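You operate a simulated robot arm through the tools that you are given. There is no shell and no other tool. Be economical: measure what you need, move in short steps, check, and stop when the job is done.

You run a simulated two-armed robot. Do the job below in one go: nothing can be reset, and whatever is moved stays where it is left.

JOB
Put one of the white blocks from the top of the low grey box on the top of the low packs. Pick up the can labelled "DAY" from the top of the low grey box with one hand, pass it to the other hand and put it on the top of the steel table. Put the blue brush on the top of the low grey box away on the top of the small stand. Put the full white glue jar on the pad. Shut the drawer under the joining shelf. Take the wooden brush on the top of the out rollers and put it away on the steel ledge. Take the orange lamp and put it on the joining shelf. Open the drawer of the wooden bench. Any order will do. Set down upright: can, blue brush, full white glue jar, orange lamp.
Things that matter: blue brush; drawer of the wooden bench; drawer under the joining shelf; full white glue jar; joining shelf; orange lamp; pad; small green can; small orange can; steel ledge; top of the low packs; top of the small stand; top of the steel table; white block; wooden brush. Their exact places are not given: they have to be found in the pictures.

It is judged by the outcome, as a careful person would: the job done as asked, and still so three seconds after it is handed in. It fails if anything else is knocked over, pushed out of place, dropped, spilled or broken.

ROBOT AND FRAMES
Two 6-joint arms with two-finger grippers on one trunk, on a base that drives. Base frame: it is fixed to the floor where the robot stands at the start and does not move with it; the origin is under the middle of the robot, x ahead of it, y to its left, z up; the surface under the hand at the start is at about z = 850. Lengths are in mm, angles in rad, forces in N, time in s.
The left shoulder is at the start at [30, 178, 1013], the right one opposite. With the tool pointing down near the work surface each hand reaches from about 420 to 840 mm from the robot's upright axis, wherever it stands, measured 20 degrees to its own side. Places, roughly: blue brush (5x11x6 cm) [400, 900, 900]; drawer of the wooden bench [2100, 11300, 700]; drawer under the joining shelf [4800, -100, 700]; full white glue jar [2500, -1000, 1000]; joining shelf [4900, -100, 800]; orange lamp (6x6x10 cm) [5400, -2900, 900]; pad (40x30x1 cm) [-2000, -2700, 900]; small green can, small orange can [500, 500, 1000]; steel ledge (142x23 cm) [4920, 1860, 880]; top of the low packs [-1200, -2700, 900]; top of the small stand [4900, 4600, 800]; top of the steel table [-1300, 1800, 1000]; white block (8x4x3 cm) [600, 700, 900]; wooden brush (12x5x5 cm) [5400, -2700, 900]. Payload 2.54 kg a hand.
The TCP of each hand is the grasp point between the finger pads, 30 mm short of the fingertips. In the tool frame z runs along the fingers and y along their closing line. The gripper opens to 116 mm. The gripper's body begins 95 mm behind the TCP.
Orientation is that of the tool frame in the base frame, as a unit quaternion [w, x, y, z]. With the fingers straight down and closing along the base's y, the tool's x points along the base's -x, its y along +y and its z along -z.

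CONTROLS
- The arms move only by the tool nudge_tool. It takes "left_moves", "right_moves" or both (then of equal length, played together; a hand with none holds still); each is a list of rows, each an object (a shift or turn left out is 0, a gripper value left out holds the last) with "dp": the shift along the base's x, y, z in mm, a list of three; "delta_rot": the turn, a rotation vector about the base's x, y, z in rad, a list of three. In form: [{"dp": [tx, ty, tz], "delta_rot": [wx, wy, wz]}, ...]. A call has 1 to 10 rows; each row is the pose to reach, as a shift and turn from the pose commanded when the call began. "left_grip" and "right_grip" are, for a hand that has rows, the gripper command, from -1 (fully open) to 1 (shut), values between in proportion, set as the call begins (left out, the last holds). Each row takes 0.2 s and may step no farther than 50 mm and 0.15 rad from the row before; otherwise, or with a gripper value out of range, the whole call is refused. A pose out of reach is approached as far as the arm can. The call stops where the force on the tool passes 40 N (or 10 N more than at its start, if that is more) or the arm is blocked; 0.2 s more then pass. The fingers move at their own pace (about 153 mm/s each) and stop on an object; they squeeze with about 29 N. The grip force told is the motor's: it shows also when the fingers shut on nothing. Time passes only in rows, and 0.2 s behind the last, so rows that repeat a pose let the fingers close. It gives the time, the measured TCP pose, the force on the tool (base axes), the opening and the grip force at its end, in the units of the frame above (readings bear some noise), with the torque about the TCP (base axes, N m) and any sound that the robot's microphone picked up.
- Cameras (640 x 400 px; columns grow to the right, rows downward): "scene" is now at [27.9, 47.8, 1728.2]; the picture's right is [0.63, -0.78, 0.00], its down [-0.63, -0.50, -0.60] and it looks along [0.47, 0.37, -0.80] (base axes); focal length 293 px, centre (320, 200). "left" rides on the left gripper at [69, 15, -122] in its tool frame; the picture's right is [-0.21, 0.98, 0.00], its down [-0.83, -0.18, -0.53] and it looks along [-0.52, -0.11, 0.85] (tool axes); focal length 251 px, centre (320, 200). "right" rides on the right gripper at [69, -15, -122] in its tool frame; the picture's right is [0.21, 0.98, 0.00], its down [-0.83, 0.18, -0.53] and it looks along [-0.52, 0.11, 0.85] (tool axes); focal length 251 px, centre (320, 200).
- capture(camera): a new picture of that camera. It takes no simulated time.
- move_column(by): slides the trunk up (or, below 0, down) by that many mm; the arms and the scene camera ride with it, the base frame stays. It gives what a move gives, with no picture.
- drive_base(legs): drives the robot by 1 to 6 legs, each [ahead, left, turn to the left] in mm, mm and rad, along the robot's own axes; the way and the turn of a leg run together, so that a leg with both is an arc; at most 1500 mm and 3.142 rad a leg. The arms and the cameras ride along, it lands a little off, and it stops where it bumps. It gives what a move gives.
- turn_head(pan, tilt): turns the head with the scene camera to pan (to the left, within 2.496 rad either way) and tilt (down, from -0.506 to 1.204), counted from straight ahead of the robot. It gives what a move gives.
- point_at(camera, pixels): for up to 12 pixels [column, row] of the newest picture of that camera ("zoom" is the newest enlarged one), the place [x, y, z] in the base frame of the surface seen there, good to about 2 mm. It takes no simulated time.
- inspect(camera, box): a new picture of the part [left, top, right, bottom] of that camera's present view, enlarged. It takes no simulated time.
- hand_in(): hands the job in; it is judged then, once.

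Keep the steps short. Do not move on a guess: measure, check each grasp and each placing, and mend mistakes. In all there are 145 turns and 190 pictures (those below and enlarged ones count). Leave the grippers open and the arms clear of the work at the hand-in unless told otherwise, and finish with a single line.

The tools are called after ">>>" as name(argument=value, ...) on one line, values as JSON. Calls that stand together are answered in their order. nudge_tool: Moves the arms, as the interface text tells. Its arguments: {"type":"object","properties":{"left_moves":{"type":"array","items":{"type":"object","properties":{"dp":{"type":"array","items":{"type":"number"}},"delta_rot":{"type":"array","items":{"type":"number"}}}}},"left_grip":{"type":"number"},"right_moves":{"type":"array","items":{"type":"object","properties":{"dp":{"type":"array","items":{"type":"number"}},"delta_rot":{"type":"array","items":{"type":"number"}}}}},"right_grip":{"type":"number"}},"required":[]} The other tools are called the same way: move_column (by) slides the trunk up or down; drive_base (legs) drives the base; turn_head (pan, tilt) turns the head that bears the scene camera; capture (camera) takes a picture; point_at (camera, pixels) gives the place of the surface under pixels of a picture; inspect (camera, box) takes an enlarged picture of a part of a camera's view; hand_in () hands the job in.

At the start:

```text
t: 0.0
left_ee_pos: [343.2, 509.3, 1135.5]
left_tcp_rot: [0.0, 0.0, 1.0, -0.001]
left_ft_force: [0.0, 1.1, 0.6]
left_wrist_torque: [-0.01, 0.02, 0.05]
left_width: 116.1
left_finger_force: 0.0
right_ee_pos: [557.0, 12.8, 1176.6]
right_tcp_rot: [0.0, 0.0, 1.0, 0.0]
right_ft_force: [0.0, 0.5, -0.8]
right_wrist_torque: [0.04, -0.02, -0.01]
right_width: 116.1
right_finger_force: 0.0
trunk travel left (down, up): [-225.0, 315.0]
robot x, y, heading: [-2.4, 3.0, -0.006]
head pan, tilt: [0.675, 0.932]
```

scene: 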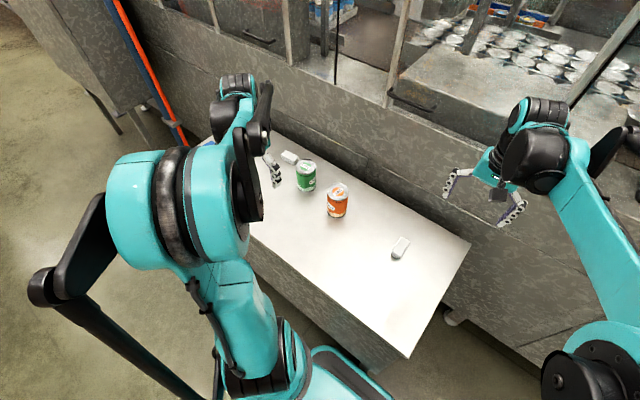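
right: 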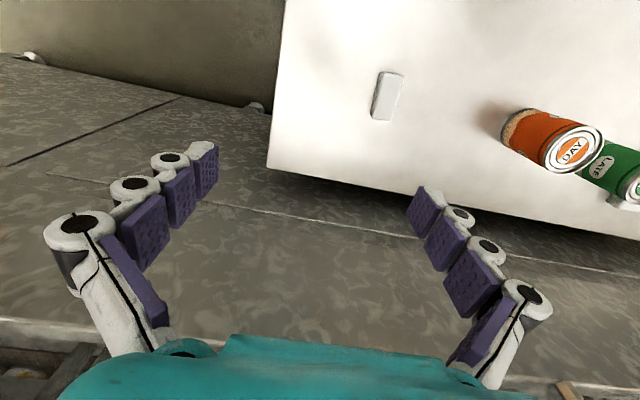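
left: 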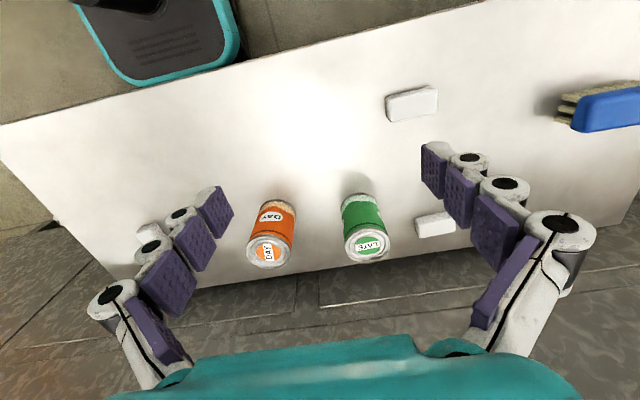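

The left picture shows the orange can labelled DAY at (268,250), two white blocks at (412,103) and (436,225), and the blue brush at (605,110). I'll measure them.

>>> point_at(camera="left", pixels=[[268, 254], [275, 210], [388, 104], [436, 92], [412, 105], [420, 225], [452, 220], [605, 110], [565, 125], [570, 98], [300, 150], [364, 245]])

>>> point_at(camera="right", pixels=[[380, 75], [402, 78], [388, 118], [372, 116], [572, 152], [268, 167], [290, 10]])

>>> point_at(camera="scene", pixels=[[338, 190], [305, 168], [400, 243], [395, 256], [289, 157], [470, 243], [410, 356], [275, 135]])

```text
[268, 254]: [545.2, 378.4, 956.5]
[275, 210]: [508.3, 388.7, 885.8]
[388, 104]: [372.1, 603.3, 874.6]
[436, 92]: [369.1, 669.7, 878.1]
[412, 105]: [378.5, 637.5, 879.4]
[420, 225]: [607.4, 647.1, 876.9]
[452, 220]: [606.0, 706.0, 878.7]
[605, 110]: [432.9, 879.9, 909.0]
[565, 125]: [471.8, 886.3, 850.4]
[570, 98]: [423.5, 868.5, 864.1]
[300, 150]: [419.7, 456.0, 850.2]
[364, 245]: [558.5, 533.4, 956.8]
```

```text
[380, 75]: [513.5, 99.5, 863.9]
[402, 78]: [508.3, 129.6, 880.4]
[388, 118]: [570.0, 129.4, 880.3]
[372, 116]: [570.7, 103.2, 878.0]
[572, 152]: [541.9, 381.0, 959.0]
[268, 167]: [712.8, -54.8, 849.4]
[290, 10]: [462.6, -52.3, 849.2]
```

```text
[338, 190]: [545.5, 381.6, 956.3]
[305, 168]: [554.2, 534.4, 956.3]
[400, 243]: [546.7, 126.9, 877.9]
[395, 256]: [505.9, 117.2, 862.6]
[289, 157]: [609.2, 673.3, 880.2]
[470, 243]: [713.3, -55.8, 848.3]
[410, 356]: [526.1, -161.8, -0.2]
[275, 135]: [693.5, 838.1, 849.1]
```

Box top is z = 850. The DAY can stands at about [545,380] with its top at 957. Block C is at [541,115] and lies along x. The left hand will take the can from above, and the right hand will turn level to receive it low down. First I bring the left hand above the can and start turning the right.

>>> nudge_tool(left_moves=[{"dp": [34, -21, -12]}, {"dp": [68, -43, -25]}, {"dp": [101, -64, -37]}, {"dp": [135, -86, -50]}, {"dp": [168, -107, -62]}, {"dp": [202, -129, -75]}, {"dp": [202, -129, -75]}, {"dp": [202, -129, -75]}, {"dp": [202, -129, -75]}, {"dp": [202, -129, -75]}], right_moves=[{"dp": [0, -10, 0], "delta_rot": [0.0863, 0.0863, -0.0863]}, {"dp": [0, -20, 0], "delta_rot": [0.1726, 0.1726, -0.1726]}, {"dp": [0, -30, 0], "delta_rot": [0.2589, 0.2589, -0.2589]}, {"dp": [0, -40, 0], "delta_rot": [0.3452, 0.3452, -0.3452]}, {"dp": [0, -50, 0], "delta_rot": [0.4315, 0.4315, -0.4315]}, {"dp": [0, -60, 0], "delta_rot": [0.5178, 0.5178, -0.5178]}, {"dp": [0, -70, 0], "delta_rot": [0.6041, 0.6041, -0.6041]}, {"dp": [0, -80, 0], "delta_rot": [0.6904, 0.6904, -0.6904]}, {"dp": [0, -80, 0], "delta_rot": [0.7767, 0.7767, -0.7767]}, {"dp": [0, -80, 0], "delta_rot": [0.863, 0.863, -0.863]}], left_grip=-1, right_grip=-1)

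>>> capture(camera="left")

>>> capture(camera="scene")

```text
t: 2.2
left_ee_pos: [544.0, 378.2, 1060.9]
left_tcp_rot: [0.001, 0.001, 1.0, 0.0]
left_ft_force: [-0.2, 0.3, 0.5]
left_wrist_torque: [0.02, 0.01, -0.02]
left_width: 116.1
left_finger_force: 0.1
right_ee_pos: [556.1, -67.9, 1175.8]
right_tcp_rot: [-0.393, 0.393, 0.733, 0.393]
right_ft_force: [0.1, 0.1, 0.4]
right_wrist_torque: [0.02, 0.02, 0.01]
right_width: 116.1
right_finger_force: 0.0
trunk travel left (down, up): [-225.0, 315.0]
robot x, y, heading: [-0.3, 0.3, 0.002]
head pan, tilt: [0.675, 0.932]
```

```text
186 pictures are left
```

left: 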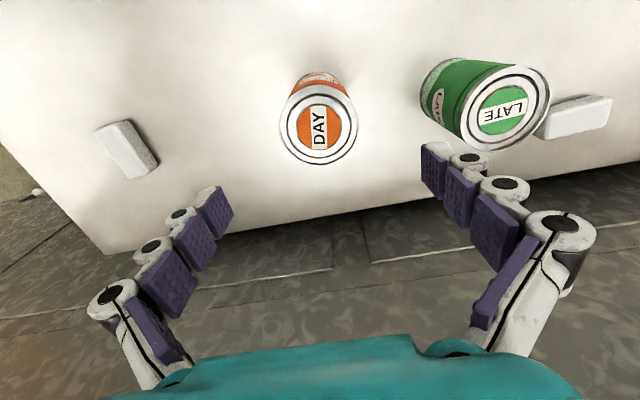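

```text
185 pictures are left
```

scene: 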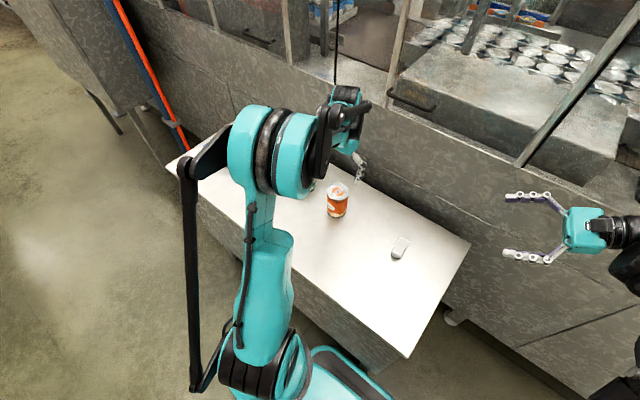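

The left hand is above the can, and the DAY lid shows at (320,133). I'll measure the lid's edges.

>>> point_at(camera="left", pixels=[[291, 135], [351, 132], [321, 158], [320, 108], [322, 133], [150, 150], [128, 122], [470, 120]])

```text
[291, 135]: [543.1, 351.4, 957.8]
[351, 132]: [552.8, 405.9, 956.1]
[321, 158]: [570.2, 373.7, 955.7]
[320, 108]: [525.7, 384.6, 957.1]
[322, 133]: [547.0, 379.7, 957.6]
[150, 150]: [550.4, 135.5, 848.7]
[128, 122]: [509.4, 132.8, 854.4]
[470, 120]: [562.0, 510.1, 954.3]
```

The can's centre is [547,379]. Next I lower the left hand to z = 940 and finish turning the right.

>>> nudge_tool(left_moves=[{"dp": [3, 1, -40]}, {"dp": [3, 1, -80]}, {"dp": [3, 1, -105]}, {"dp": [3, 1, -121]}], right_moves=[{"delta_rot": [0.0863, 0.0863, -0.0863]}, {"delta_rot": [0.1726, 0.1726, -0.1726]}, {"delta_rot": [0.2589, 0.2589, -0.2589]}, {"delta_rot": [0.346, 0.346, -0.346]}])

>>> nudge_tool(left_moves=[{"dp": [0, 0, 0]}, {"dp": [0, 0, 0]}, {"dp": [0, 0, 0]}, {"dp": [0, 0, 20]}, {"dp": [0, 0, 60]}, {"dp": [-5, -30, 95]}, {"dp": [-10, -70, 120]}, {"dp": [-15, -110, 145]}, {"dp": [-20, -150, 170]}, {"dp": [-25, -190, 190]}], left_grip=1)

>>> capture(camera="scene")

```text
t: 3.2
left_ee_pos: [547.4, 381.9, 940.2]
left_tcp_rot: [-0.001, 0.0, 1.0, 0.0]
left_ft_force: [0.5, 0.1, 0.3]
left_wrist_torque: [-0.01, -0.02, 0.01]
left_width: 115.9
left_finger_force: 0.0
right_ee_pos: [558.2, -67.7, 1176.0]
right_tcp_rot: [-0.5, 0.501, 0.499, 0.5]
right_ft_force: [0.1, -0.2, 0.1]
right_wrist_torque: [0.01, 0.01, 0.03]
right_width: 116.2
right_finger_force: 0.0
trunk travel left (down, up): [-225.0, 315.0]
robot x, y, heading: [1.3, -0.7, -0.004]
head pan, tilt: [0.675, 0.932]
```

```text
t: 5.4
left_ee_pos: [521.5, 189.0, 1131.3]
left_tcp_rot: [0.0, 0.001, 1.0, 0.001]
left_ft_force: [0.5, -0.6, -0.8]
left_wrist_torque: [0.01, -0.01, 0.01]
left_width: 70.4
left_finger_force: 29.3
right_ee_pos: [557.1, -67.3, 1176.1]
right_tcp_rot: [-0.5, 0.5, 0.501, 0.499]
right_ft_force: [-0.3, -0.6, -0.1]
right_wrist_torque: [-0.03, -0.01, 0.01]
right_width: 116.0
right_finger_force: 0.0
trunk travel left (down, up): [-225.0, 315.0]
robot x, y, heading: [-1.4, -1.8, -0.001]
head pan, tilt: [0.675, 0.932]
```

```text
184 pictures are left
```

scene: 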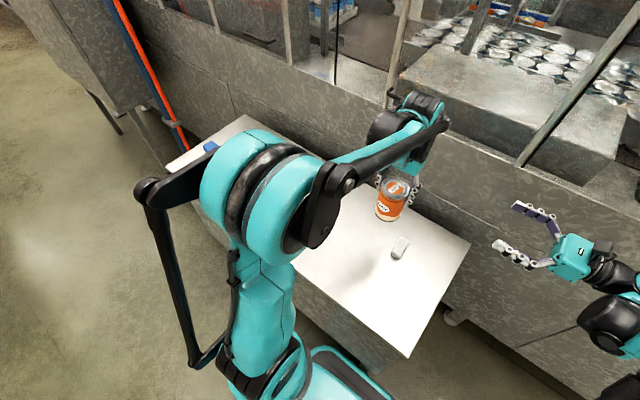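

The can is held (width 70, bottom at about z = 1040). Next the right hand goes level in at z = 1068, from the -y side.

>>> nudge_tool(right_moves=[{"dp": [-12, 0, -36]}, {"dp": [-24, 0, -72]}, {"dp": [-35, 0, -108]}, {"dp": [-35, 45, -108]}, {"dp": [-35, 90, -108]}, {"dp": [-35, 130, -108]}])

>>> capture(camera="right")

>>> capture(camera="scene")

```text
t: 6.8
left_ee_pos: [522.0, 192.1, 1130.2]
left_tcp_rot: [0.0, 0.001, 1.0, -0.001]
left_ft_force: [0.9, 1.0, -1.4]
left_wrist_torque: [-0.05, -0.03, 0.01]
left_width: 70.3
left_finger_force: 29.0
right_ee_pos: [521.2, 63.6, 1068.5]
right_tcp_rot: [-0.499, 0.501, 0.501, 0.5]
right_ft_force: [0.1, -1.1, 0.0]
right_wrist_torque: [0.02, 0.0, 0.01]
right_width: 115.7
right_finger_force: 0.0
trunk travel left (down, up): [-225.0, 315.0]
robot x, y, heading: [-0.4, 0.1, 0.003]
head pan, tilt: [0.675, 0.932]
```

```text
183 pictures are left
```

right: 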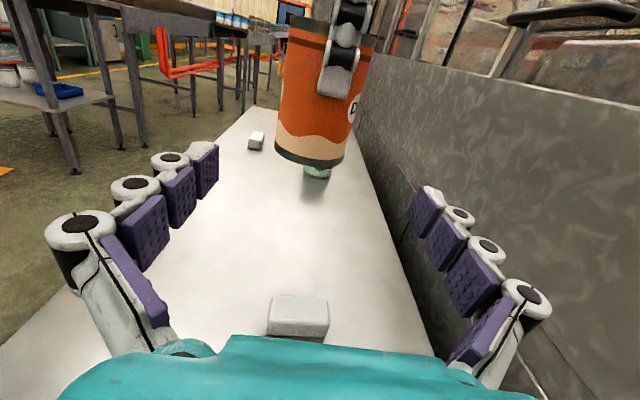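

```text
182 pictures are left
```

scene: 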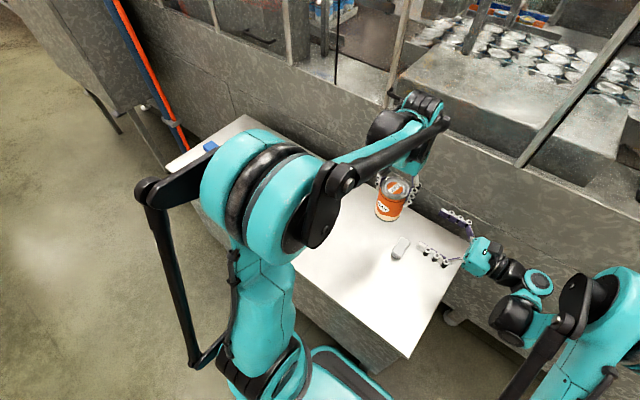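

The two hands line up. I'll advance the right hand 127 mm along y, then close it on the lower can.

>>> nudge_tool(right_moves=[{"dp": [0, 40, 0]}, {"dp": [0, 80, 0]}, {"dp": [0, 110, 0]}, {"dp": [0, 126, 0]}])

>>> nudge_tool(right_moves=[{"dp": [0, 0, 0]}, {"dp": [0, 0, 0]}, {"dp": [0, 0, 0]}], right_grip=1)

>>> capture(camera="right")

```text
t: 7.8
left_ee_pos: [522.3, 191.0, 1131.4]
left_tcp_rot: [0.0, 0.0, 1.0, 0.0]
left_ft_force: [1.0, 0.4, -1.2]
left_wrist_torque: [0.02, -0.01, 0.01]
left_width: 70.4
left_finger_force: 29.0
right_ee_pos: [521.3, 188.8, 1066.8]
right_tcp_rot: [-0.5, 0.5, 0.5, 0.5]
right_ft_force: [-0.2, 0.1, 0.6]
right_wrist_torque: [-0.03, 0.02, -0.01]
right_width: 116.1
right_finger_force: 0.1
trunk travel left (down, up): [-225.0, 315.0]
robot x, y, heading: [-2.7, -2.8, 0.003]
head pan, tilt: [0.675, 0.932]
```

```text
t: 8.6
left_ee_pos: [522.7, 191.4, 1131.3]
left_tcp_rot: [0.001, 0.0, 1.0, 0.001]
left_ft_force: [20.1, 12.4, 0.7]
left_wrist_torque: [0.36, -0.51, -0.22]
left_width: 70.2
left_finger_force: 29.4
right_ee_pos: [520.6, 188.3, 1068.0]
right_tcp_rot: [-0.5, 0.5, 0.501, 0.5]
right_ft_force: [-20.0, -12.5, -1.9]
right_wrist_torque: [0.43, -0.76, 0.26]
right_width: 69.0
right_finger_force: 29.0
trunk travel left (down, up): [-225.0, 315.0]
robot x, y, heading: [-4.1, 1.9, -0.003]
head pan, tilt: [0.675, 0.932]
```

```text
181 pictures are left
```

right: 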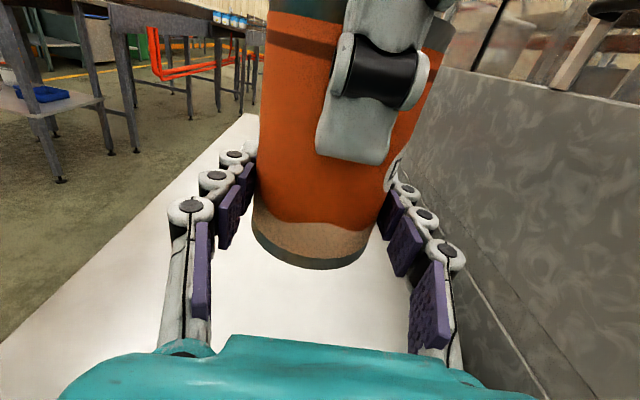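

Both hands hold the can. I'll open the left and raise it.

>>> nudge_tool(left_moves=[{"dp": [0, 0, 0]}, {"dp": [0, 0, 0]}, {"dp": [0, 0, 20]}, {"dp": [0, 0, 60]}, {"dp": [0, 0, 100]}], left_grip=-1)

>>> nudge_tool(right_moves=[{"dp": [0, -45, 5]}, {"dp": [0, -90, 15]}, {"dp": [0, -135, 25]}, {"dp": [0, -180, 35]}, {"dp": [0, -225, 45]}, {"dp": [0, -270, 55]}, {"dp": [0, -310, 70]}])

>>> capture(camera="scene")

>>> capture(camera="right")

>>> capture(camera="left")

```text
t: 9.8
left_ee_pos: [521.7, 191.5, 1231.2]
left_tcp_rot: [0.001, 0.0, 1.0, 0.0]
left_ft_force: [-1.1, 0.1, -0.9]
left_wrist_torque: [0.0, 0.02, 0.03]
left_width: 116.1
left_finger_force: 0.0
right_ee_pos: [520.7, 189.1, 1067.2]
right_tcp_rot: [0.5, -0.5, -0.5, -0.5]
right_ft_force: [-0.2, -0.6, 0.3]
right_wrist_torque: [0.0, 0.01, -0.01]
right_width: 69.2
right_finger_force: 29.1
trunk travel left (down, up): [-225.0, 315.0]
robot x, y, heading: [-2.7, 0.8, 0.003]
head pan, tilt: [0.675, 0.932]
```

```text
t: 11.4
left_ee_pos: [521.8, 191.2, 1231.8]
left_tcp_rot: [0.001, 0.001, 1.0, 0.001]
left_ft_force: [-0.5, -1.0, 0.1]
left_wrist_torque: [0.02, -0.03, -0.01]
left_width: 116.1
left_finger_force: 0.0
right_ee_pos: [522.1, -121.7, 1138.8]
right_tcp_rot: [-0.501, 0.499, 0.501, 0.499]
right_ft_force: [-0.3, -0.6, -2.2]
right_wrist_torque: [0.04, 0.01, -0.03]
right_width: 69.4
right_finger_force: 29.1
trunk travel left (down, up): [-225.0, 315.0]
robot x, y, heading: [-4.2, 1.4, -0.001]
head pan, tilt: [0.675, 0.932]
```

```text
180 pictures are left
```

scene: 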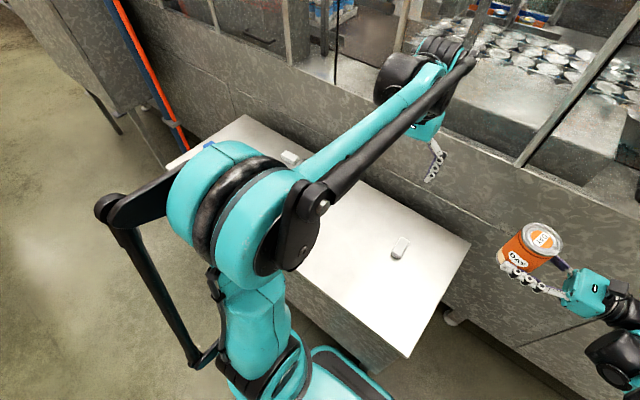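

```text
179 pictures are left
```

right: 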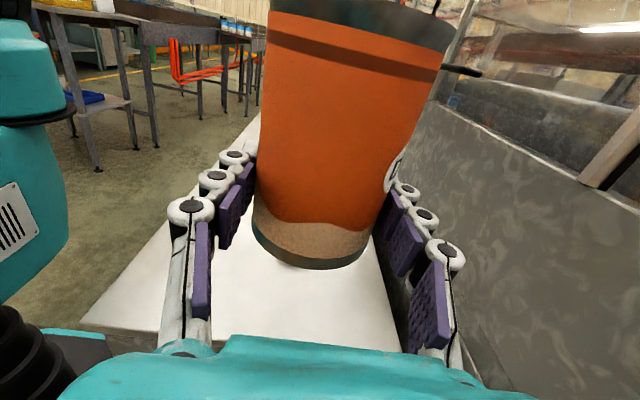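

```text
178 pictures are left
```

left: 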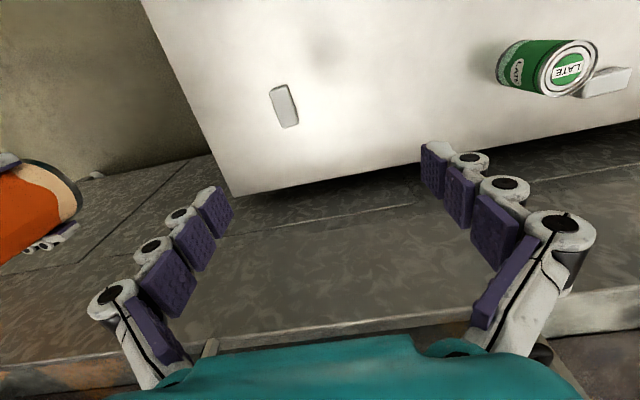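

The can is now held by the right hand alone. Next I measure block C, whose top centre shows at (284,105).

>>> point_at(camera="left", pixels=[[272, 90], [287, 87], [296, 121], [283, 124], [283, 105]])

```text
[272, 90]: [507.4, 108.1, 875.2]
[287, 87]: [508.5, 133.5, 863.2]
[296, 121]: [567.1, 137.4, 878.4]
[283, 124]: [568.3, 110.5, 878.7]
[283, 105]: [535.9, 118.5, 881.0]
```

Block centre is [540,121], lying along x. Next I bring the left hand down over it with the tips just above the box top.

>>> nudge_tool(left_moves=[{"dp": [6, -23, -40]}, {"dp": [12, -46, -80]}, {"dp": [18, -69, -120]}, {"dp": [18, -69, -165]}, {"dp": [18, -69, -210]}, {"dp": [18, -69, -255]}, {"dp": [18, -69, -295]}, {"dp": [18, -69, -325]}, {"dp": [18, -69, -345]}])

>>> nudge_tool(left_moves=[{"dp": [0, 0, 0]}, {"dp": [0, 0, 0]}, {"dp": [0, 0, 0]}, {"dp": [0, 0, 30]}, {"dp": [0, 0, 75]}, {"dp": [0, 0, 120]}, {"dp": [0, 40, 150]}, {"dp": [0, 80, 170]}, {"dp": [0, 120, 190]}], left_grip=1)

>>> capture(camera="left")

>>> turn_head(pan=2.0, tilt=0.4)

>>> capture(camera="scene")

```text
t: 13.4
left_ee_pos: [539.6, 122.4, 885.9]
left_tcp_rot: [0.0, 0.001, 1.0, 0.0]
left_ft_force: [0.2, -0.9, 0.2]
left_wrist_torque: [0.01, 0.02, -0.01]
left_width: 115.8
left_finger_force: 0.2
right_ee_pos: [523.1, -122.6, 1138.4]
right_tcp_rot: [-0.5, 0.499, 0.5, 0.5]
right_ft_force: [0.7, 1.0, -1.5]
right_wrist_torque: [0.0, 0.0, 0.03]
right_width: 69.3
right_finger_force: 29.1
trunk travel left (down, up): [-225.0, 315.0]
robot x, y, heading: [1.3, 3.6, 0.0]
head pan, tilt: [0.675, 0.932]
```

```text
t: 15.4
left_ee_pos: [540.5, 241.8, 1075.9]
left_tcp_rot: [0.001, -0.001, 1.0, 0.0]
left_ft_force: [1.0, 0.1, -0.7]
left_wrist_torque: [-0.01, 0.0, -0.02]
left_width: 33.8
left_finger_force: 28.8
right_ee_pos: [523.4, -119.9, 1139.7]
right_tcp_rot: [-0.499, 0.501, 0.5, 0.5]
right_ft_force: [-0.1, 0.2, -1.6]
right_wrist_torque: [0.01, -0.02, -0.02]
right_width: 69.1
right_finger_force: 28.5
trunk travel left (down, up): [-225.0, 315.0]
robot x, y, heading: [1.9, 1.8, 0.0]
head pan, tilt: [0.675, 0.932]
```

```text
177 pictures are left
```

left: 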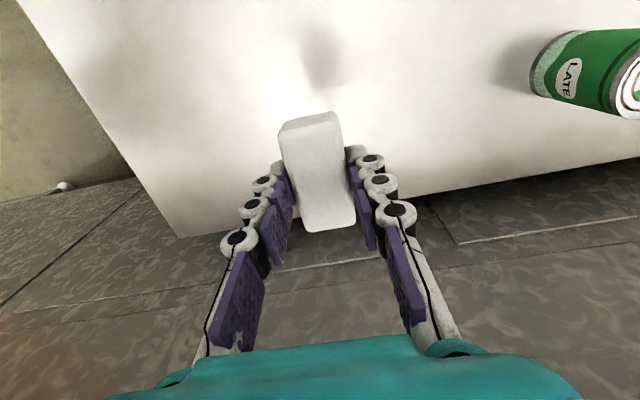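

```text
t: 16.9
left_ee_pos: [541.5, 239.5, 1075.6]
left_tcp_rot: [0.0, 0.0, 1.0, 0.0]
left_ft_force: [-0.9, 0.7, -1.2]
left_wrist_torque: [0.02, -0.02, 0.04]
left_width: 34.1
left_finger_force: 29.3
right_ee_pos: [524.2, -121.4, 1138.5]
right_tcp_rot: [-0.5, 0.501, 0.5, 0.5]
right_ft_force: [0.2, 0.6, -1.8]
right_wrist_torque: [-0.04, 0.02, 0.01]
right_width: 69.2
right_finger_force: 29.6
trunk travel left (down, up): [-225.0, 315.0]
robot x, y, heading: [-0.8, -1.8, -0.003]
head pan, tilt: [2.0, 0.4]
```

```text
176 pictures are left
```

scene: 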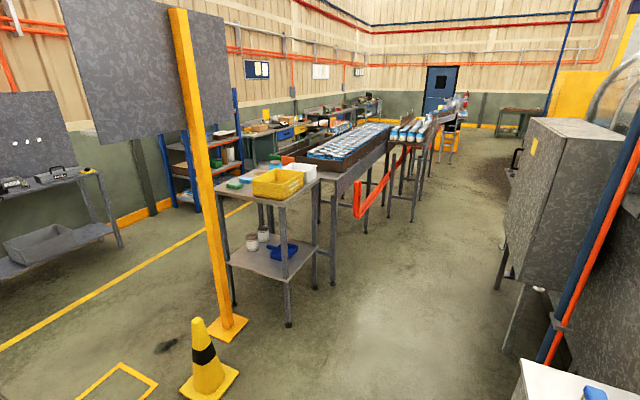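

The block is held (width 34). The steel table with the yellow tray shows at about (270,185). I'll measure around it, the cone, the post and the floor, and take a wider look.

>>> point_at(camera="scene", pixels=[[275, 183], [283, 208], [318, 178], [240, 185], [215, 195], [290, 325], [233, 305], [215, 335], [208, 360], [237, 195], [305, 195], [331, 285]])

>>> inspect(camera="scene", box=[190, 140, 350, 240])

>>> turn_head(pan=-2.4, tilt=0.35)

>>> capture(camera="scene")

```text
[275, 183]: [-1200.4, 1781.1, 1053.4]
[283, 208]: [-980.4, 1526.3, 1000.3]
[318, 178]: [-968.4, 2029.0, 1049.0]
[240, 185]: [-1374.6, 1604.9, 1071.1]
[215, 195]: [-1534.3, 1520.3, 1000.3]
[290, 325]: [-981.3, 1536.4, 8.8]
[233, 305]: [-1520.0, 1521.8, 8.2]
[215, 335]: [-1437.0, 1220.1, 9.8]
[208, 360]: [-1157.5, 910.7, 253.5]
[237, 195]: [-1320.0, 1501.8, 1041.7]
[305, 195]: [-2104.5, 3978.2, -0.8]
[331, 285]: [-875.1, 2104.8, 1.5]
```

```text
4.00 times, centred on (270, 190) of scene
```

zoom: 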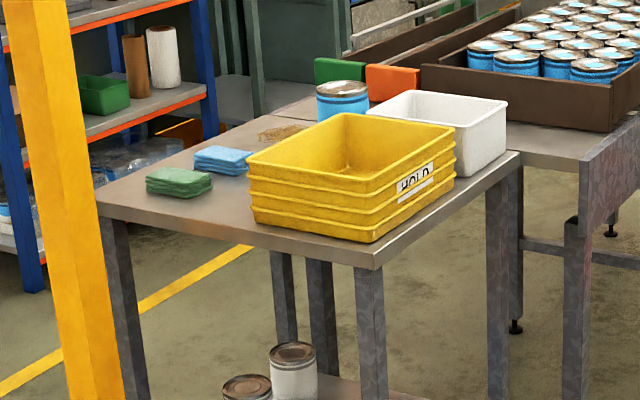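

```text
t: 20.4
left_ee_pos: [540.4, 239.6, 1075.0]
left_tcp_rot: [0.0, 0.001, 1.0, 0.0]
left_ft_force: [-0.3, 0.0, -0.1]
left_wrist_torque: [0.02, -0.01, 0.01]
left_width: 34.2
left_finger_force: 29.2
right_ee_pos: [523.7, -122.0, 1139.5]
right_tcp_rot: [-0.5, 0.501, 0.5, 0.5]
right_ft_force: [0.0, -0.3, -1.1]
right_wrist_torque: [-0.02, 0.01, -0.01]
right_width: 69.2
right_finger_force: 29.0
trunk travel left (down, up): [-225.0, 315.0]
robot x, y, heading: [-1.7, -2.0, 0.0]
head pan, tilt: [-2.4, 0.351]
```

```text
174 pictures are left
```

scene: 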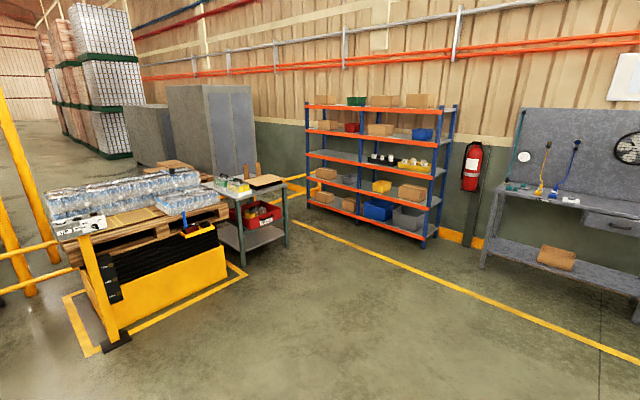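

The table's near corner is [-980,1530], and the tray is close to the south-east. A cone at [-1160,910] and a post at [-1437,1220] guard the south side. I'll back off 600 mm from the box, turn to face +y, and look.

>>> drive_base(legs=[[-600, 0, 0], [0, 0, 1.571]])

>>> turn_head(pan=0.0, tilt=0.5)

>>> capture(camera="scene")

```text
t: 27.6
left_ee_pos: [-840.8, 539.9, 1075.3]
left_tcp_rot: [0.0, 0.71, -0.704, 0.0]
left_ft_force: [0.1, 0.6, 0.0]
left_wrist_torque: [0.02, 0.0, 0.03]
left_width: 33.9
left_finger_force: 29.0
right_ee_pos: [-478.7, 525.2, 1139.2]
right_tcp_rot: [0.707, 0.003, -0.707, 0.003]
right_ft_force: [0.2, -0.4, -2.0]
right_wrist_torque: [-0.02, -0.03, -0.01]
right_width: 69.1
right_finger_force: 28.6
trunk travel left (down, up): [-225.0, 315.0]
robot x, y, heading: [-594.3, 6.2, 1.577]
head pan, tilt: [-2.4, 0.351]
```

```text
t: 29.8
left_ee_pos: [-840.9, 540.5, 1075.2]
left_tcp_rot: [0.0, 0.709, -0.705, 0.0]
left_ft_force: [-1.2, -0.4, -0.6]
left_wrist_torque: [-0.01, 0.02, -0.04]
left_width: 33.9
left_finger_force: 28.9
right_ee_pos: [-479.0, 524.6, 1138.4]
right_tcp_rot: [0.707, 0.001, -0.707, 0.001]
right_ft_force: [-0.3, 0.2, -2.0]
right_wrist_torque: [-0.03, 0.01, 0.0]
right_width: 69.2
right_finger_force: 29.4
trunk travel left (down, up): [-225.0, 315.0]
robot x, y, heading: [-597.2, -1.2, 1.579]
head pan, tilt: [0.0, 0.499]
```

```text
173 pictures are left
```

scene: 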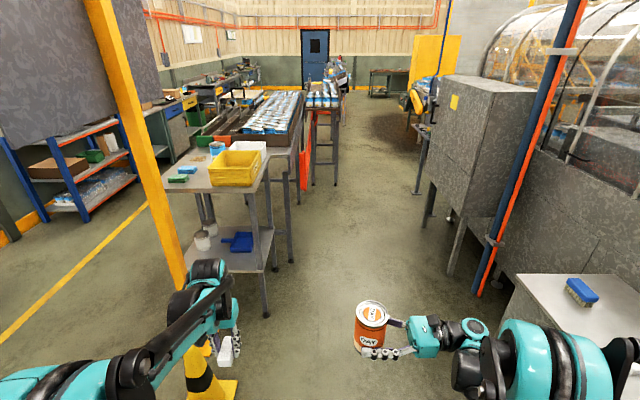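

I'll measure the table top, the tray, the aisle's right-hand side and the cone in this view, with a zoom on the table.

>>> inspect(camera="scene", box=[150, 130, 310, 230])

>>> point_at(camera="scene", pixels=[[475, 292], [450, 275], [424, 225], [515, 330], [185, 285], [265, 315], [290, 260], [237, 385], [513, 275], [420, 190]])

>>> point_at(camera="zoom", pixels=[[200, 220], [230, 170], [390, 235], [455, 140], [235, 215], [420, 220], [60, 170], [250, 90], [140, 190], [345, 235], [200, 140], [175, 165]])

```text
4.00 times, centred on (230, 180) of scene
```

zoom: 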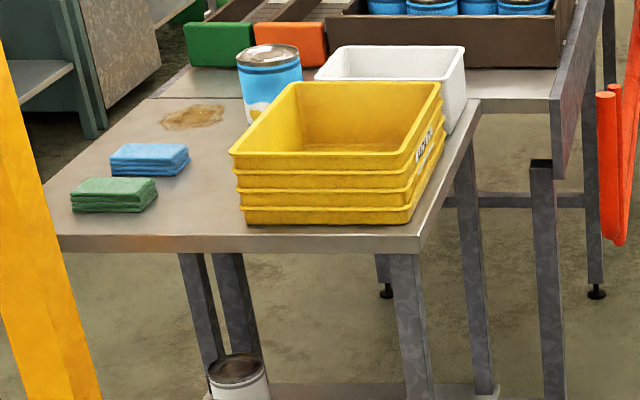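

```text
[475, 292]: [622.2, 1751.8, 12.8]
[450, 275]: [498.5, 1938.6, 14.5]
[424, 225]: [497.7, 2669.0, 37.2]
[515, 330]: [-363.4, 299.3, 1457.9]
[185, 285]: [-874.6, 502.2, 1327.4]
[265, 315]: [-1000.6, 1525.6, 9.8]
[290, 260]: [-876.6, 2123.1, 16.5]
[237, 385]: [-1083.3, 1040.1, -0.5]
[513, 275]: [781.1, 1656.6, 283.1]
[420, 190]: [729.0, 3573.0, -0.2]
```

```text
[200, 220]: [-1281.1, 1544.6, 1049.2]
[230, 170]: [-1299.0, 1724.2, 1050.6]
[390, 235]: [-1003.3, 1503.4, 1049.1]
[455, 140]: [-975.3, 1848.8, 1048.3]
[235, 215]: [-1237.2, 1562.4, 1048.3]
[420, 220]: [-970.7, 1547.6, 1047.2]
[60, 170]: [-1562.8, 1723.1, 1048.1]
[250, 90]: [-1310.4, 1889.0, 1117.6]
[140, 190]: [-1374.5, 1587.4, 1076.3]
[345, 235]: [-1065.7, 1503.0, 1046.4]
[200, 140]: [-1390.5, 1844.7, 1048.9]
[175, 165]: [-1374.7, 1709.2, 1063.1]
```

The table top is z ≈ 1048. The free spots are on its west strip and behind the blue sponge, so I'll look west for room to approach.

>>> turn_head(pan=0.9, tilt=0.5)

>>> capture(camera="scene")

```text
t: 31.0
left_ee_pos: [-839.9, 540.3, 1075.6]
left_tcp_rot: [0.0, 0.709, -0.705, 0.0]
left_ft_force: [-0.2, -0.6, -0.3]
left_wrist_torque: [-0.01, 0.0, 0.03]
left_width: 33.8
left_finger_force: 29.2
right_ee_pos: [-479.8, 524.8, 1137.9]
right_tcp_rot: [0.707, 0.002, -0.707, 0.002]
right_ft_force: [0.4, 0.6, -1.5]
right_wrist_torque: [0.0, 0.0, 0.01]
right_width: 69.0
right_finger_force: 28.9
trunk travel left (down, up): [-225.0, 315.0]
robot x, y, heading: [-596.9, 3.8, 1.577]
head pan, tilt: [0.901, 0.499]
```

```text
171 pictures are left
```

scene: 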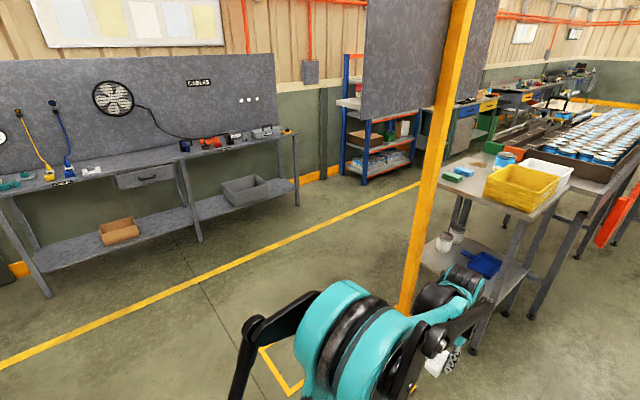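

West of the table there's floor between the yellow line and the post. I'll measure it, and the hanging panel.

>>> point_at(camera="scene", pixels=[[380, 60], [485, 60], [400, 112], [297, 185], [200, 240], [415, 185], [260, 240], [365, 185], [430, 170], [300, 390], [410, 290], [265, 350]])

```text
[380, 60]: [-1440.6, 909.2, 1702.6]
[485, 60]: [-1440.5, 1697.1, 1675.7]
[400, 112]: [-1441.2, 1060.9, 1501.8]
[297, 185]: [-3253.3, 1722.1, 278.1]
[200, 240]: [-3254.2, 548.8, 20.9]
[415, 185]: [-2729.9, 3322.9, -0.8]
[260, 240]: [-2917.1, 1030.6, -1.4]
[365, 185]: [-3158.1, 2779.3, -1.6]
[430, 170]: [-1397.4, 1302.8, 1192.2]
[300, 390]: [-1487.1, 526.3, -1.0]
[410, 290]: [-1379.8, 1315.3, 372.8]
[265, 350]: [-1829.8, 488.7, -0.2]
```

There's plenty of floor west of the table, and the panel hangs at x = -1440 above z = 1500. I'll drive to about (-2260,1590), then turn to face +x.

>>> drive_base(legs=[[0, 1000, 0], [0, 660, 0], [1000, 0, 0], [590, 0, 0], [0, 0, -1.577]])

>>> turn_head(pan=0.0, tilt=0.75)

>>> capture(camera="scene")

```text
t: 51.1
left_ee_pos: [-1734.6, 1831.6, 1075.9]
left_tcp_rot: [0.001, -0.001, 1.0, 0.0]
left_ft_force: [-0.3, -0.2, -0.5]
left_wrist_torque: [0.04, -0.02, 0.0]
left_width: 34.0
left_finger_force: 28.9
right_ee_pos: [-1752.0, 1469.9, 1140.3]
right_tcp_rot: [-0.501, 0.499, 0.501, 0.499]
right_ft_force: [0.3, 0.3, -1.7]
right_wrist_torque: [0.03, 0.0, -0.01]
right_width: 69.2
right_finger_force: 28.8
trunk travel left (down, up): [-225.0, 315.0]
robot x, y, heading: [-2271.0, 1587.8, 0.002]
head pan, tilt: [0.901, 0.499]
```

```text
t: 52.3
left_ee_pos: [-1735.1, 1831.1, 1075.2]
left_tcp_rot: [0.0, -0.002, 1.0, 0.0]
left_ft_force: [-0.4, -0.1, -1.2]
left_wrist_torque: [-0.02, 0.02, 0.03]
left_width: 33.7
left_finger_force: 29.2
right_ee_pos: [-1750.3, 1469.9, 1138.7]
right_tcp_rot: [-0.501, 0.5, 0.501, 0.498]
right_ft_force: [-0.3, -0.7, -1.8]
right_wrist_torque: [-0.02, 0.03, -0.02]
right_width: 69.0
right_finger_force: 29.0
trunk travel left (down, up): [-225.0, 315.0]
robot x, y, heading: [-2275.2, 1593.5, 0.006]
head pan, tilt: [0.0, 0.75]
```

```text
170 pictures are left
```

scene: 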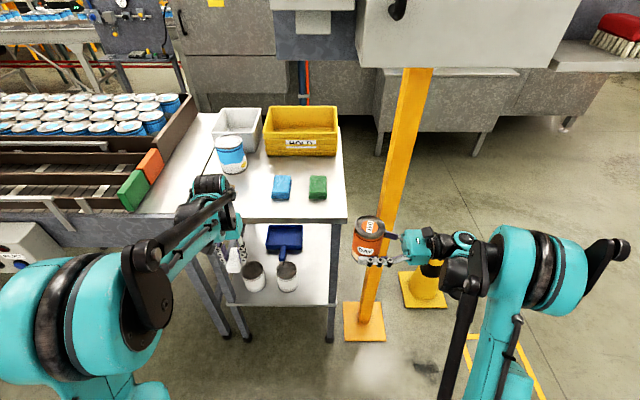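

The west part of the table is clear around (290,208). I'll measure it.

>>> point_at(camera="scene", pixels=[[290, 208], [346, 214], [320, 214], [255, 215], [250, 195], [282, 198], [318, 198], [325, 205]])

>>> nudge_tool(left_moves=[{"dp": [-10, 0, 20]}, {"dp": [-20, 0, 40]}, {"dp": [-30, 0, 60]}, {"dp": [-40, 0, 80]}, {"dp": [-50, 0, 80]}, {"dp": [-60, 0, 80]}, {"dp": [-70, 0, 80]}, {"dp": [-80, 0, 80]}, {"dp": [-90, 0, 80]}, {"dp": [-100, 0, 80]}], right_moves=[{"dp": [0, 0, 3], "delta_rot": [0, 0, -0.149]}, {"dp": [0, 0, 6], "delta_rot": [0, 0, -0.298]}, {"dp": [0, 5, 9], "delta_rot": [0, 0, -0.447]}, {"dp": [0, 10, 12], "delta_rot": [0, 0, -0.596]}, {"dp": [0, 15, 15], "delta_rot": [0, 0, -0.745]}, {"dp": [0, 20, 18], "delta_rot": [0, 0, -0.894]}, {"dp": [0, 25, 21], "delta_rot": [0, 0, -1.043]}, {"dp": [0, 30, 24], "delta_rot": [0, 0, -1.192]}, {"dp": [0, 35, 27], "delta_rot": [0, 0, -1.341]}, {"dp": [0, 40, 30], "delta_rot": [0, 0, -1.49]}])

>>> capture(camera="scene")

```text
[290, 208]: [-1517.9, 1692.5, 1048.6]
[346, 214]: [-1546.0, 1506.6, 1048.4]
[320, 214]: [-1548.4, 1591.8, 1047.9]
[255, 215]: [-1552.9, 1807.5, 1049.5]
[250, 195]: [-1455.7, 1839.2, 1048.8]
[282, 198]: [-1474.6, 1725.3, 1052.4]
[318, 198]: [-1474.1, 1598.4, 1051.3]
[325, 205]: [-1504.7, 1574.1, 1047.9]
```

```text
t: 54.5
left_ee_pos: [-1835.2, 1832.1, 1155.8]
left_tcp_rot: [0.001, -0.002, 1.0, 0.0]
left_ft_force: [0.3, 0.8, -1.5]
left_wrist_torque: [-0.02, 0.01, 0.01]
left_width: 33.9
left_finger_force: 29.5
right_ee_pos: [-1744.1, 1512.9, 1199.1]
right_tcp_rot: [-0.029, 0.707, 0.029, 0.706]
right_ft_force: [-0.3, -0.4, -0.6]
right_wrist_torque: [0.02, 0.04, -0.01]
right_width: 69.2
right_finger_force: 29.2
right hand out of reach, approached as far as the arm can: row 5, 6, 7, 8, 9, 10
trunk travel left (down, up): [-225.0, 315.0]
robot x, y, heading: [-2273.3, 1588.9, 0.002]
head pan, tilt: [0.0, 0.75]
```

```text
169 pictures are left
```

scene: 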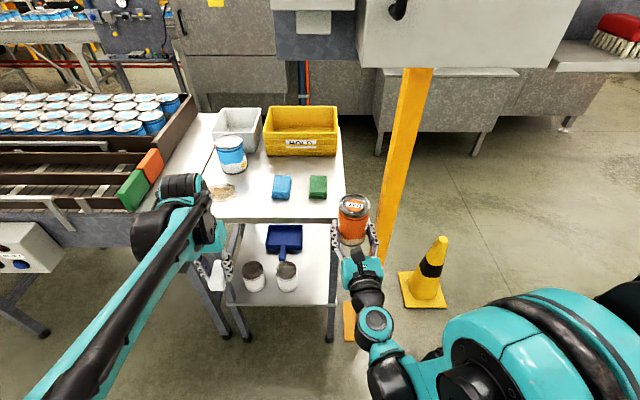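

The right hand now points ahead at about z 1199, because its reach limits it close in. I'll put the can at about [-1505,1825] and need to shift the base left, so I check what stands there.

>>> point_at(camera="scene", pixels=[[25, 245], [55, 262], [30, 270], [45, 335], [10, 300], [100, 235], [50, 240], [222, 193], [230, 170], [243, 187]])

>>> nudge_tool(right_moves=[{"dp": [15, 5, 0]}, {"dp": [30, 10, 0]}, {"dp": [45, 15, 0]}, {"dp": [60, 20, 0]}])

```text
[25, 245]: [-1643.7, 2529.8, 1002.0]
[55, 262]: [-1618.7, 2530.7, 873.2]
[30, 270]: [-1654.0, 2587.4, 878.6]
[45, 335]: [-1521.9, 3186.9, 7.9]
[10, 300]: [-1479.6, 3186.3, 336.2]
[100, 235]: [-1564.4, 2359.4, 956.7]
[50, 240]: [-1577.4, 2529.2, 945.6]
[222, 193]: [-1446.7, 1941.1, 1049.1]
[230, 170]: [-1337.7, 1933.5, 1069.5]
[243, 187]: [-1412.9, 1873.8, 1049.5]
```

```text
t: 55.5
left_ee_pos: [-1833.3, 1832.1, 1154.9]
left_tcp_rot: [-0.001, -0.002, 1.0, -0.001]
left_ft_force: [0.0, 0.2, -0.8]
left_wrist_torque: [0.0, 0.01, 0.0]
left_width: 33.8
left_finger_force: 28.6
right_ee_pos: [-1681.5, 1532.4, 1199.5]
right_tcp_rot: [-0.03, 0.707, 0.03, 0.706]
right_ft_force: [-0.6, 0.6, -1.8]
right_wrist_torque: [0.02, -0.03, -0.04]
right_width: 69.0
right_finger_force: 29.4
trunk travel left (down, up): [-225.0, 315.0]
robot x, y, heading: [-2272.7, 1588.4, 0.003]
head pan, tilt: [0.0, 0.75]
```

All clear. I'll drive left 290 and ahead 176 so the can hangs over [-1505,1825], then lower it with the trunk.

>>> drive_base(legs=[[0, 290, 0], [176, 0, 0]])

>>> move_column(by=-95)

>>> capture(camera="scene")

>>> capture(camera="right")

```text
t: 58.6
left_ee_pos: [-1658.0, 2123.0, 1154.8]
left_tcp_rot: [-0.001, -0.002, 1.0, 0.0]
left_ft_force: [0.3, -0.1, -0.8]
left_wrist_torque: [-0.01, 0.03, 0.0]
left_width: 34.2
left_finger_force: 29.1
right_ee_pos: [-1506.6, 1824.1, 1198.8]
right_tcp_rot: [-0.03, 0.707, 0.03, 0.706]
right_ft_force: [0.3, -0.3, -1.7]
right_wrist_torque: [-0.02, 0.03, 0.0]
right_width: 69.1
right_finger_force: 28.7
trunk travel left (down, up): [-225.0, 315.0]
robot x, y, heading: [-2097.8, 1880.9, 0.006]
head pan, tilt: [0.0, 0.75]
```

```text
t: 59.9
left_ee_pos: [-1659.4, 2123.1, 1060.2]
left_tcp_rot: [0.0, -0.002, 1.0, 0.0]
left_ft_force: [-0.3, -0.2, 0.1]
left_wrist_torque: [0.01, -0.03, 0.05]
left_width: 33.9
left_finger_force: 29.0
right_ee_pos: [-1508.3, 1824.3, 1104.8]
right_tcp_rot: [-0.031, 0.707, 0.031, 0.706]
right_ft_force: [0.3, -0.3, -1.6]
right_wrist_torque: [-0.02, 0.01, -0.02]
right_width: 68.9
right_finger_force: 29.4
trunk travel left (down, up): [-130.0, 410.0]
robot x, y, heading: [-2098.1, 1880.8, 0.002]
head pan, tilt: [0.0, 0.75]
```

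```text
168 pictures are left
```

scene: 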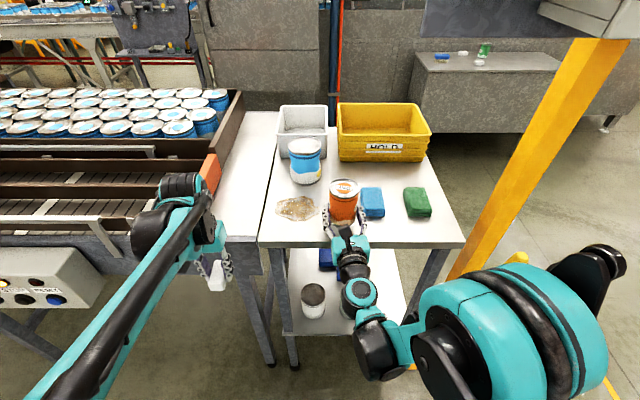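

```text
167 pictures are left
```

right: 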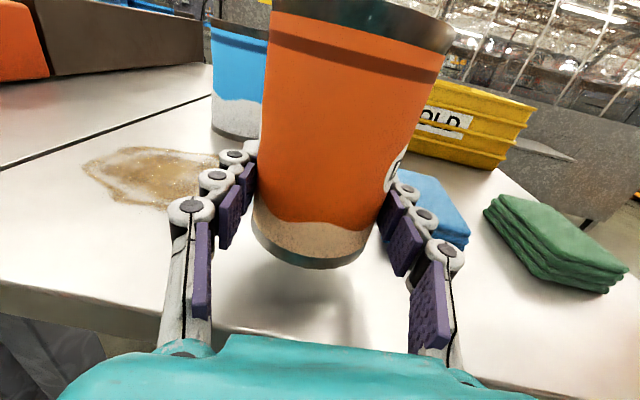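

The can is about 29 mm above the top. The nearby right finger is close to the blue sponge, so I shift 10 mm to +y and lower.

>>> nudge_tool(right_moves=[{"dp": [0, 10, 0]}, {"dp": [0, 10, 0]}])

>>> move_column(by=-27)

>>> inspect(camera="scene", box=[280, 150, 440, 250])

```text
t: 60.5
left_ee_pos: [-1659.8, 2122.2, 1060.1]
left_tcp_rot: [0.0, -0.001, 1.0, 0.0]
left_ft_force: [0.7, 1.2, -0.3]
left_wrist_torque: [0.02, -0.01, -0.01]
left_width: 33.8
left_finger_force: 29.0
right_ee_pos: [-1506.9, 1834.1, 1103.8]
right_tcp_rot: [-0.03, 0.706, 0.03, 0.707]
right_ft_force: [-0.9, -1.0, -1.5]
right_wrist_torque: [-0.03, 0.0, 0.04]
right_width: 69.1
right_finger_force: 29.0
trunk travel left (down, up): [-130.0, 410.0]
robot x, y, heading: [-2098.9, 1879.1, 0.005]
head pan, tilt: [0.0, 0.75]
```

```text
t: 61.2
left_ee_pos: [-1657.9, 2122.7, 1032.2]
left_tcp_rot: [0.0, -0.002, 1.0, 0.0]
left_ft_force: [1.6, -0.2, -0.6]
left_wrist_torque: [0.0, 0.03, 0.0]
left_width: 33.7
left_finger_force: 28.9
right_ee_pos: [-1507.4, 1834.6, 1077.9]
right_tcp_rot: [-0.03, 0.707, 0.03, 0.706]
right_ft_force: [0.4, -0.5, -1.9]
right_wrist_torque: [-0.03, 0.02, 0.0]
right_width: 68.9
right_finger_force: 29.0
trunk travel left (down, up): [-103.0, 437.0]
robot x, y, heading: [-2098.5, 1881.2, 0.003]
head pan, tilt: [0.0, 0.75]
```

```text
4.00 times, centred on (360, 200) of scene
```

zoom: 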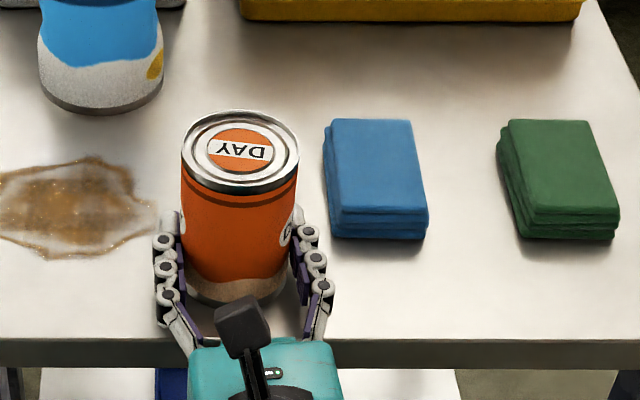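

Still about 2–3 mm high, with the fingers clear of both neighbours. I'll lower to contact.

>>> move_column(by=-3)

>>> nudge_tool(right_moves=[{"dp": [0, 0, 0]}, {"dp": [0, 0, 0]}, {"dp": [0, 0, 0]}], right_grip=-0.6)

>>> capture(camera="right")

```text
t: 61.7
left_ee_pos: [-1659.6, 2123.5, 1030.7]
left_tcp_rot: [0.0, -0.001, 1.0, 0.001]
left_ft_force: [0.0, 0.3, -0.1]
left_wrist_torque: [0.04, 0.0, 0.03]
left_width: 34.1
left_finger_force: 28.8
right_ee_pos: [-1508.1, 1834.5, 1075.2]
right_tcp_rot: [-0.029, 0.706, 0.031, 0.707]
right_ft_force: [4.9, -0.8, 19.0]
right_wrist_torque: [0.0, -0.27, -0.04]
right_width: 69.1
right_finger_force: 28.7
trunk travel left (down, up): [-100.0, 440.0]
robot x, y, heading: [-2098.4, 1882.3, 0.005]
head pan, tilt: [0.0, 0.75]
```

```text
t: 62.5
left_ee_pos: [-1659.4, 2121.9, 1030.8]
left_tcp_rot: [0.0, -0.001, 1.0, 0.0]
left_ft_force: [-0.8, 0.1, -0.7]
left_wrist_torque: [0.02, 0.02, 0.0]
left_width: 34.0
left_finger_force: 28.6
right_ee_pos: [-1506.5, 1833.8, 1073.3]
right_tcp_rot: [-0.03, 0.706, 0.029, 0.707]
right_ft_force: [-0.3, 0.6, -0.5]
right_wrist_torque: [-0.01, -0.01, -0.02]
right_width: 92.9
right_finger_force: 0.0
trunk travel left (down, up): [-100.0, 440.0]
robot x, y, heading: [-2096.6, 1882.2, 0.005]
head pan, tilt: [0.0, 0.75]
```

```text
165 pictures are left
```

right: 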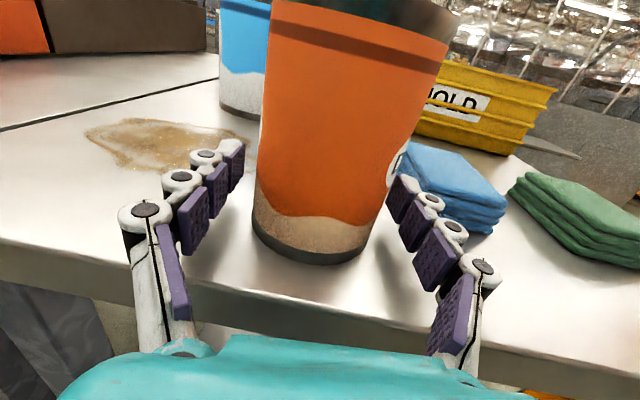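

The can stands free. I'll back away 350, turn to face -y, drive south, then look at the packs and pad.

>>> drive_base(legs=[[-350, 0, 0], [0, 0, -1.576], [1300, 0, 0], [1300, 300, 0], [0, 500, 0]])

>>> turn_head(pan=0.1, tilt=0.5)

>>> capture(camera="scene")

```text
t: 83.5
left_ee_pos: [-1402.6, -1147.7, 1029.8]
left_tcp_rot: [-0.001, 0.704, 0.71, 0.001]
left_ft_force: [-0.6, -1.2, -0.9]
left_wrist_torque: [-0.01, 0.01, -0.02]
left_width: 33.9
left_finger_force: 28.9
right_ee_pos: [-1689.8, -1300.7, 1074.6]
right_tcp_rot: [0.477, 0.523, -0.477, 0.522]
right_ft_force: [0.2, 0.4, 0.2]
right_wrist_torque: [0.03, -0.02, -0.03]
right_width: 92.7
right_finger_force: 0.0
trunk travel left (down, up): [-100.0, 440.0]
robot x, y, heading: [-1647.0, -710.7, -1.559]
head pan, tilt: [0.0, 0.75]
```

```text
t: 84.3
left_ee_pos: [-1402.6, -1148.3, 1030.3]
left_tcp_rot: [-0.001, 0.704, 0.711, 0.0]
left_ft_force: [0.3, -1.1, -1.6]
left_wrist_torque: [0.0, -0.02, -0.01]
left_width: 33.9
left_finger_force: 29.5
right_ee_pos: [-1690.3, -1301.4, 1074.4]
right_tcp_rot: [0.477, 0.522, -0.477, 0.522]
right_ft_force: [-0.2, 0.1, 0.0]
right_wrist_torque: [-0.01, -0.05, -0.01]
right_width: 92.9
right_finger_force: 0.0
trunk travel left (down, up): [-100.0, 440.0]
robot x, y, heading: [-1647.1, -709.9, -1.562]
head pan, tilt: [0.099, 0.499]
```

```text
164 pictures are left
```

scene: 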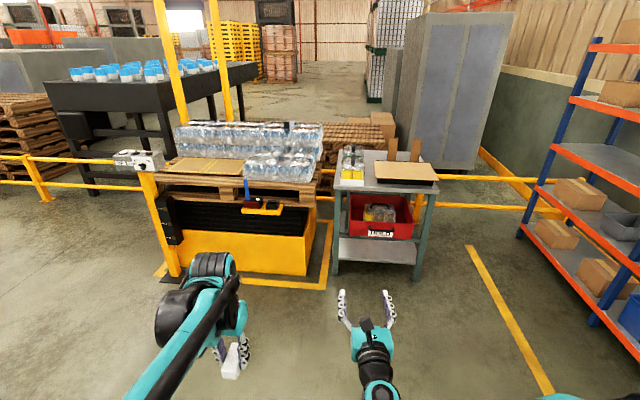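

The packs are at about (250,150) and the pad is at (405,172) on the small table. I'll zoom in and measure.

>>> inspect(camera="scene", box=[130, 90, 450, 290])

>>> point_at(camera="scene", pixels=[[280, 160], [300, 175], [260, 172], [205, 165], [240, 128], [405, 170], [378, 167], [435, 182], [378, 182], [355, 180], [290, 188], [165, 265]])

```text
2.00 times, centred on (290, 190) of scene
```

zoom: 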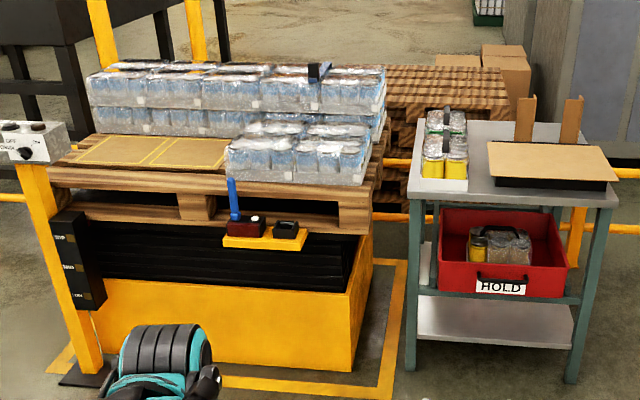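

```text
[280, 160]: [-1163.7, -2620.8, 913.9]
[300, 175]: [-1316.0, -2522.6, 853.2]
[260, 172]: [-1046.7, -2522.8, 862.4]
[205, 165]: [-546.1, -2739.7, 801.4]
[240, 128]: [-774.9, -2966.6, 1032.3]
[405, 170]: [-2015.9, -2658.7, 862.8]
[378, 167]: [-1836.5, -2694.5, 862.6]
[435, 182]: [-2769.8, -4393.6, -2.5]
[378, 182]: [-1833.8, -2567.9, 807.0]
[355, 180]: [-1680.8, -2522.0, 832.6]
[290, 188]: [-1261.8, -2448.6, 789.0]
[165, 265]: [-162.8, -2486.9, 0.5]
```

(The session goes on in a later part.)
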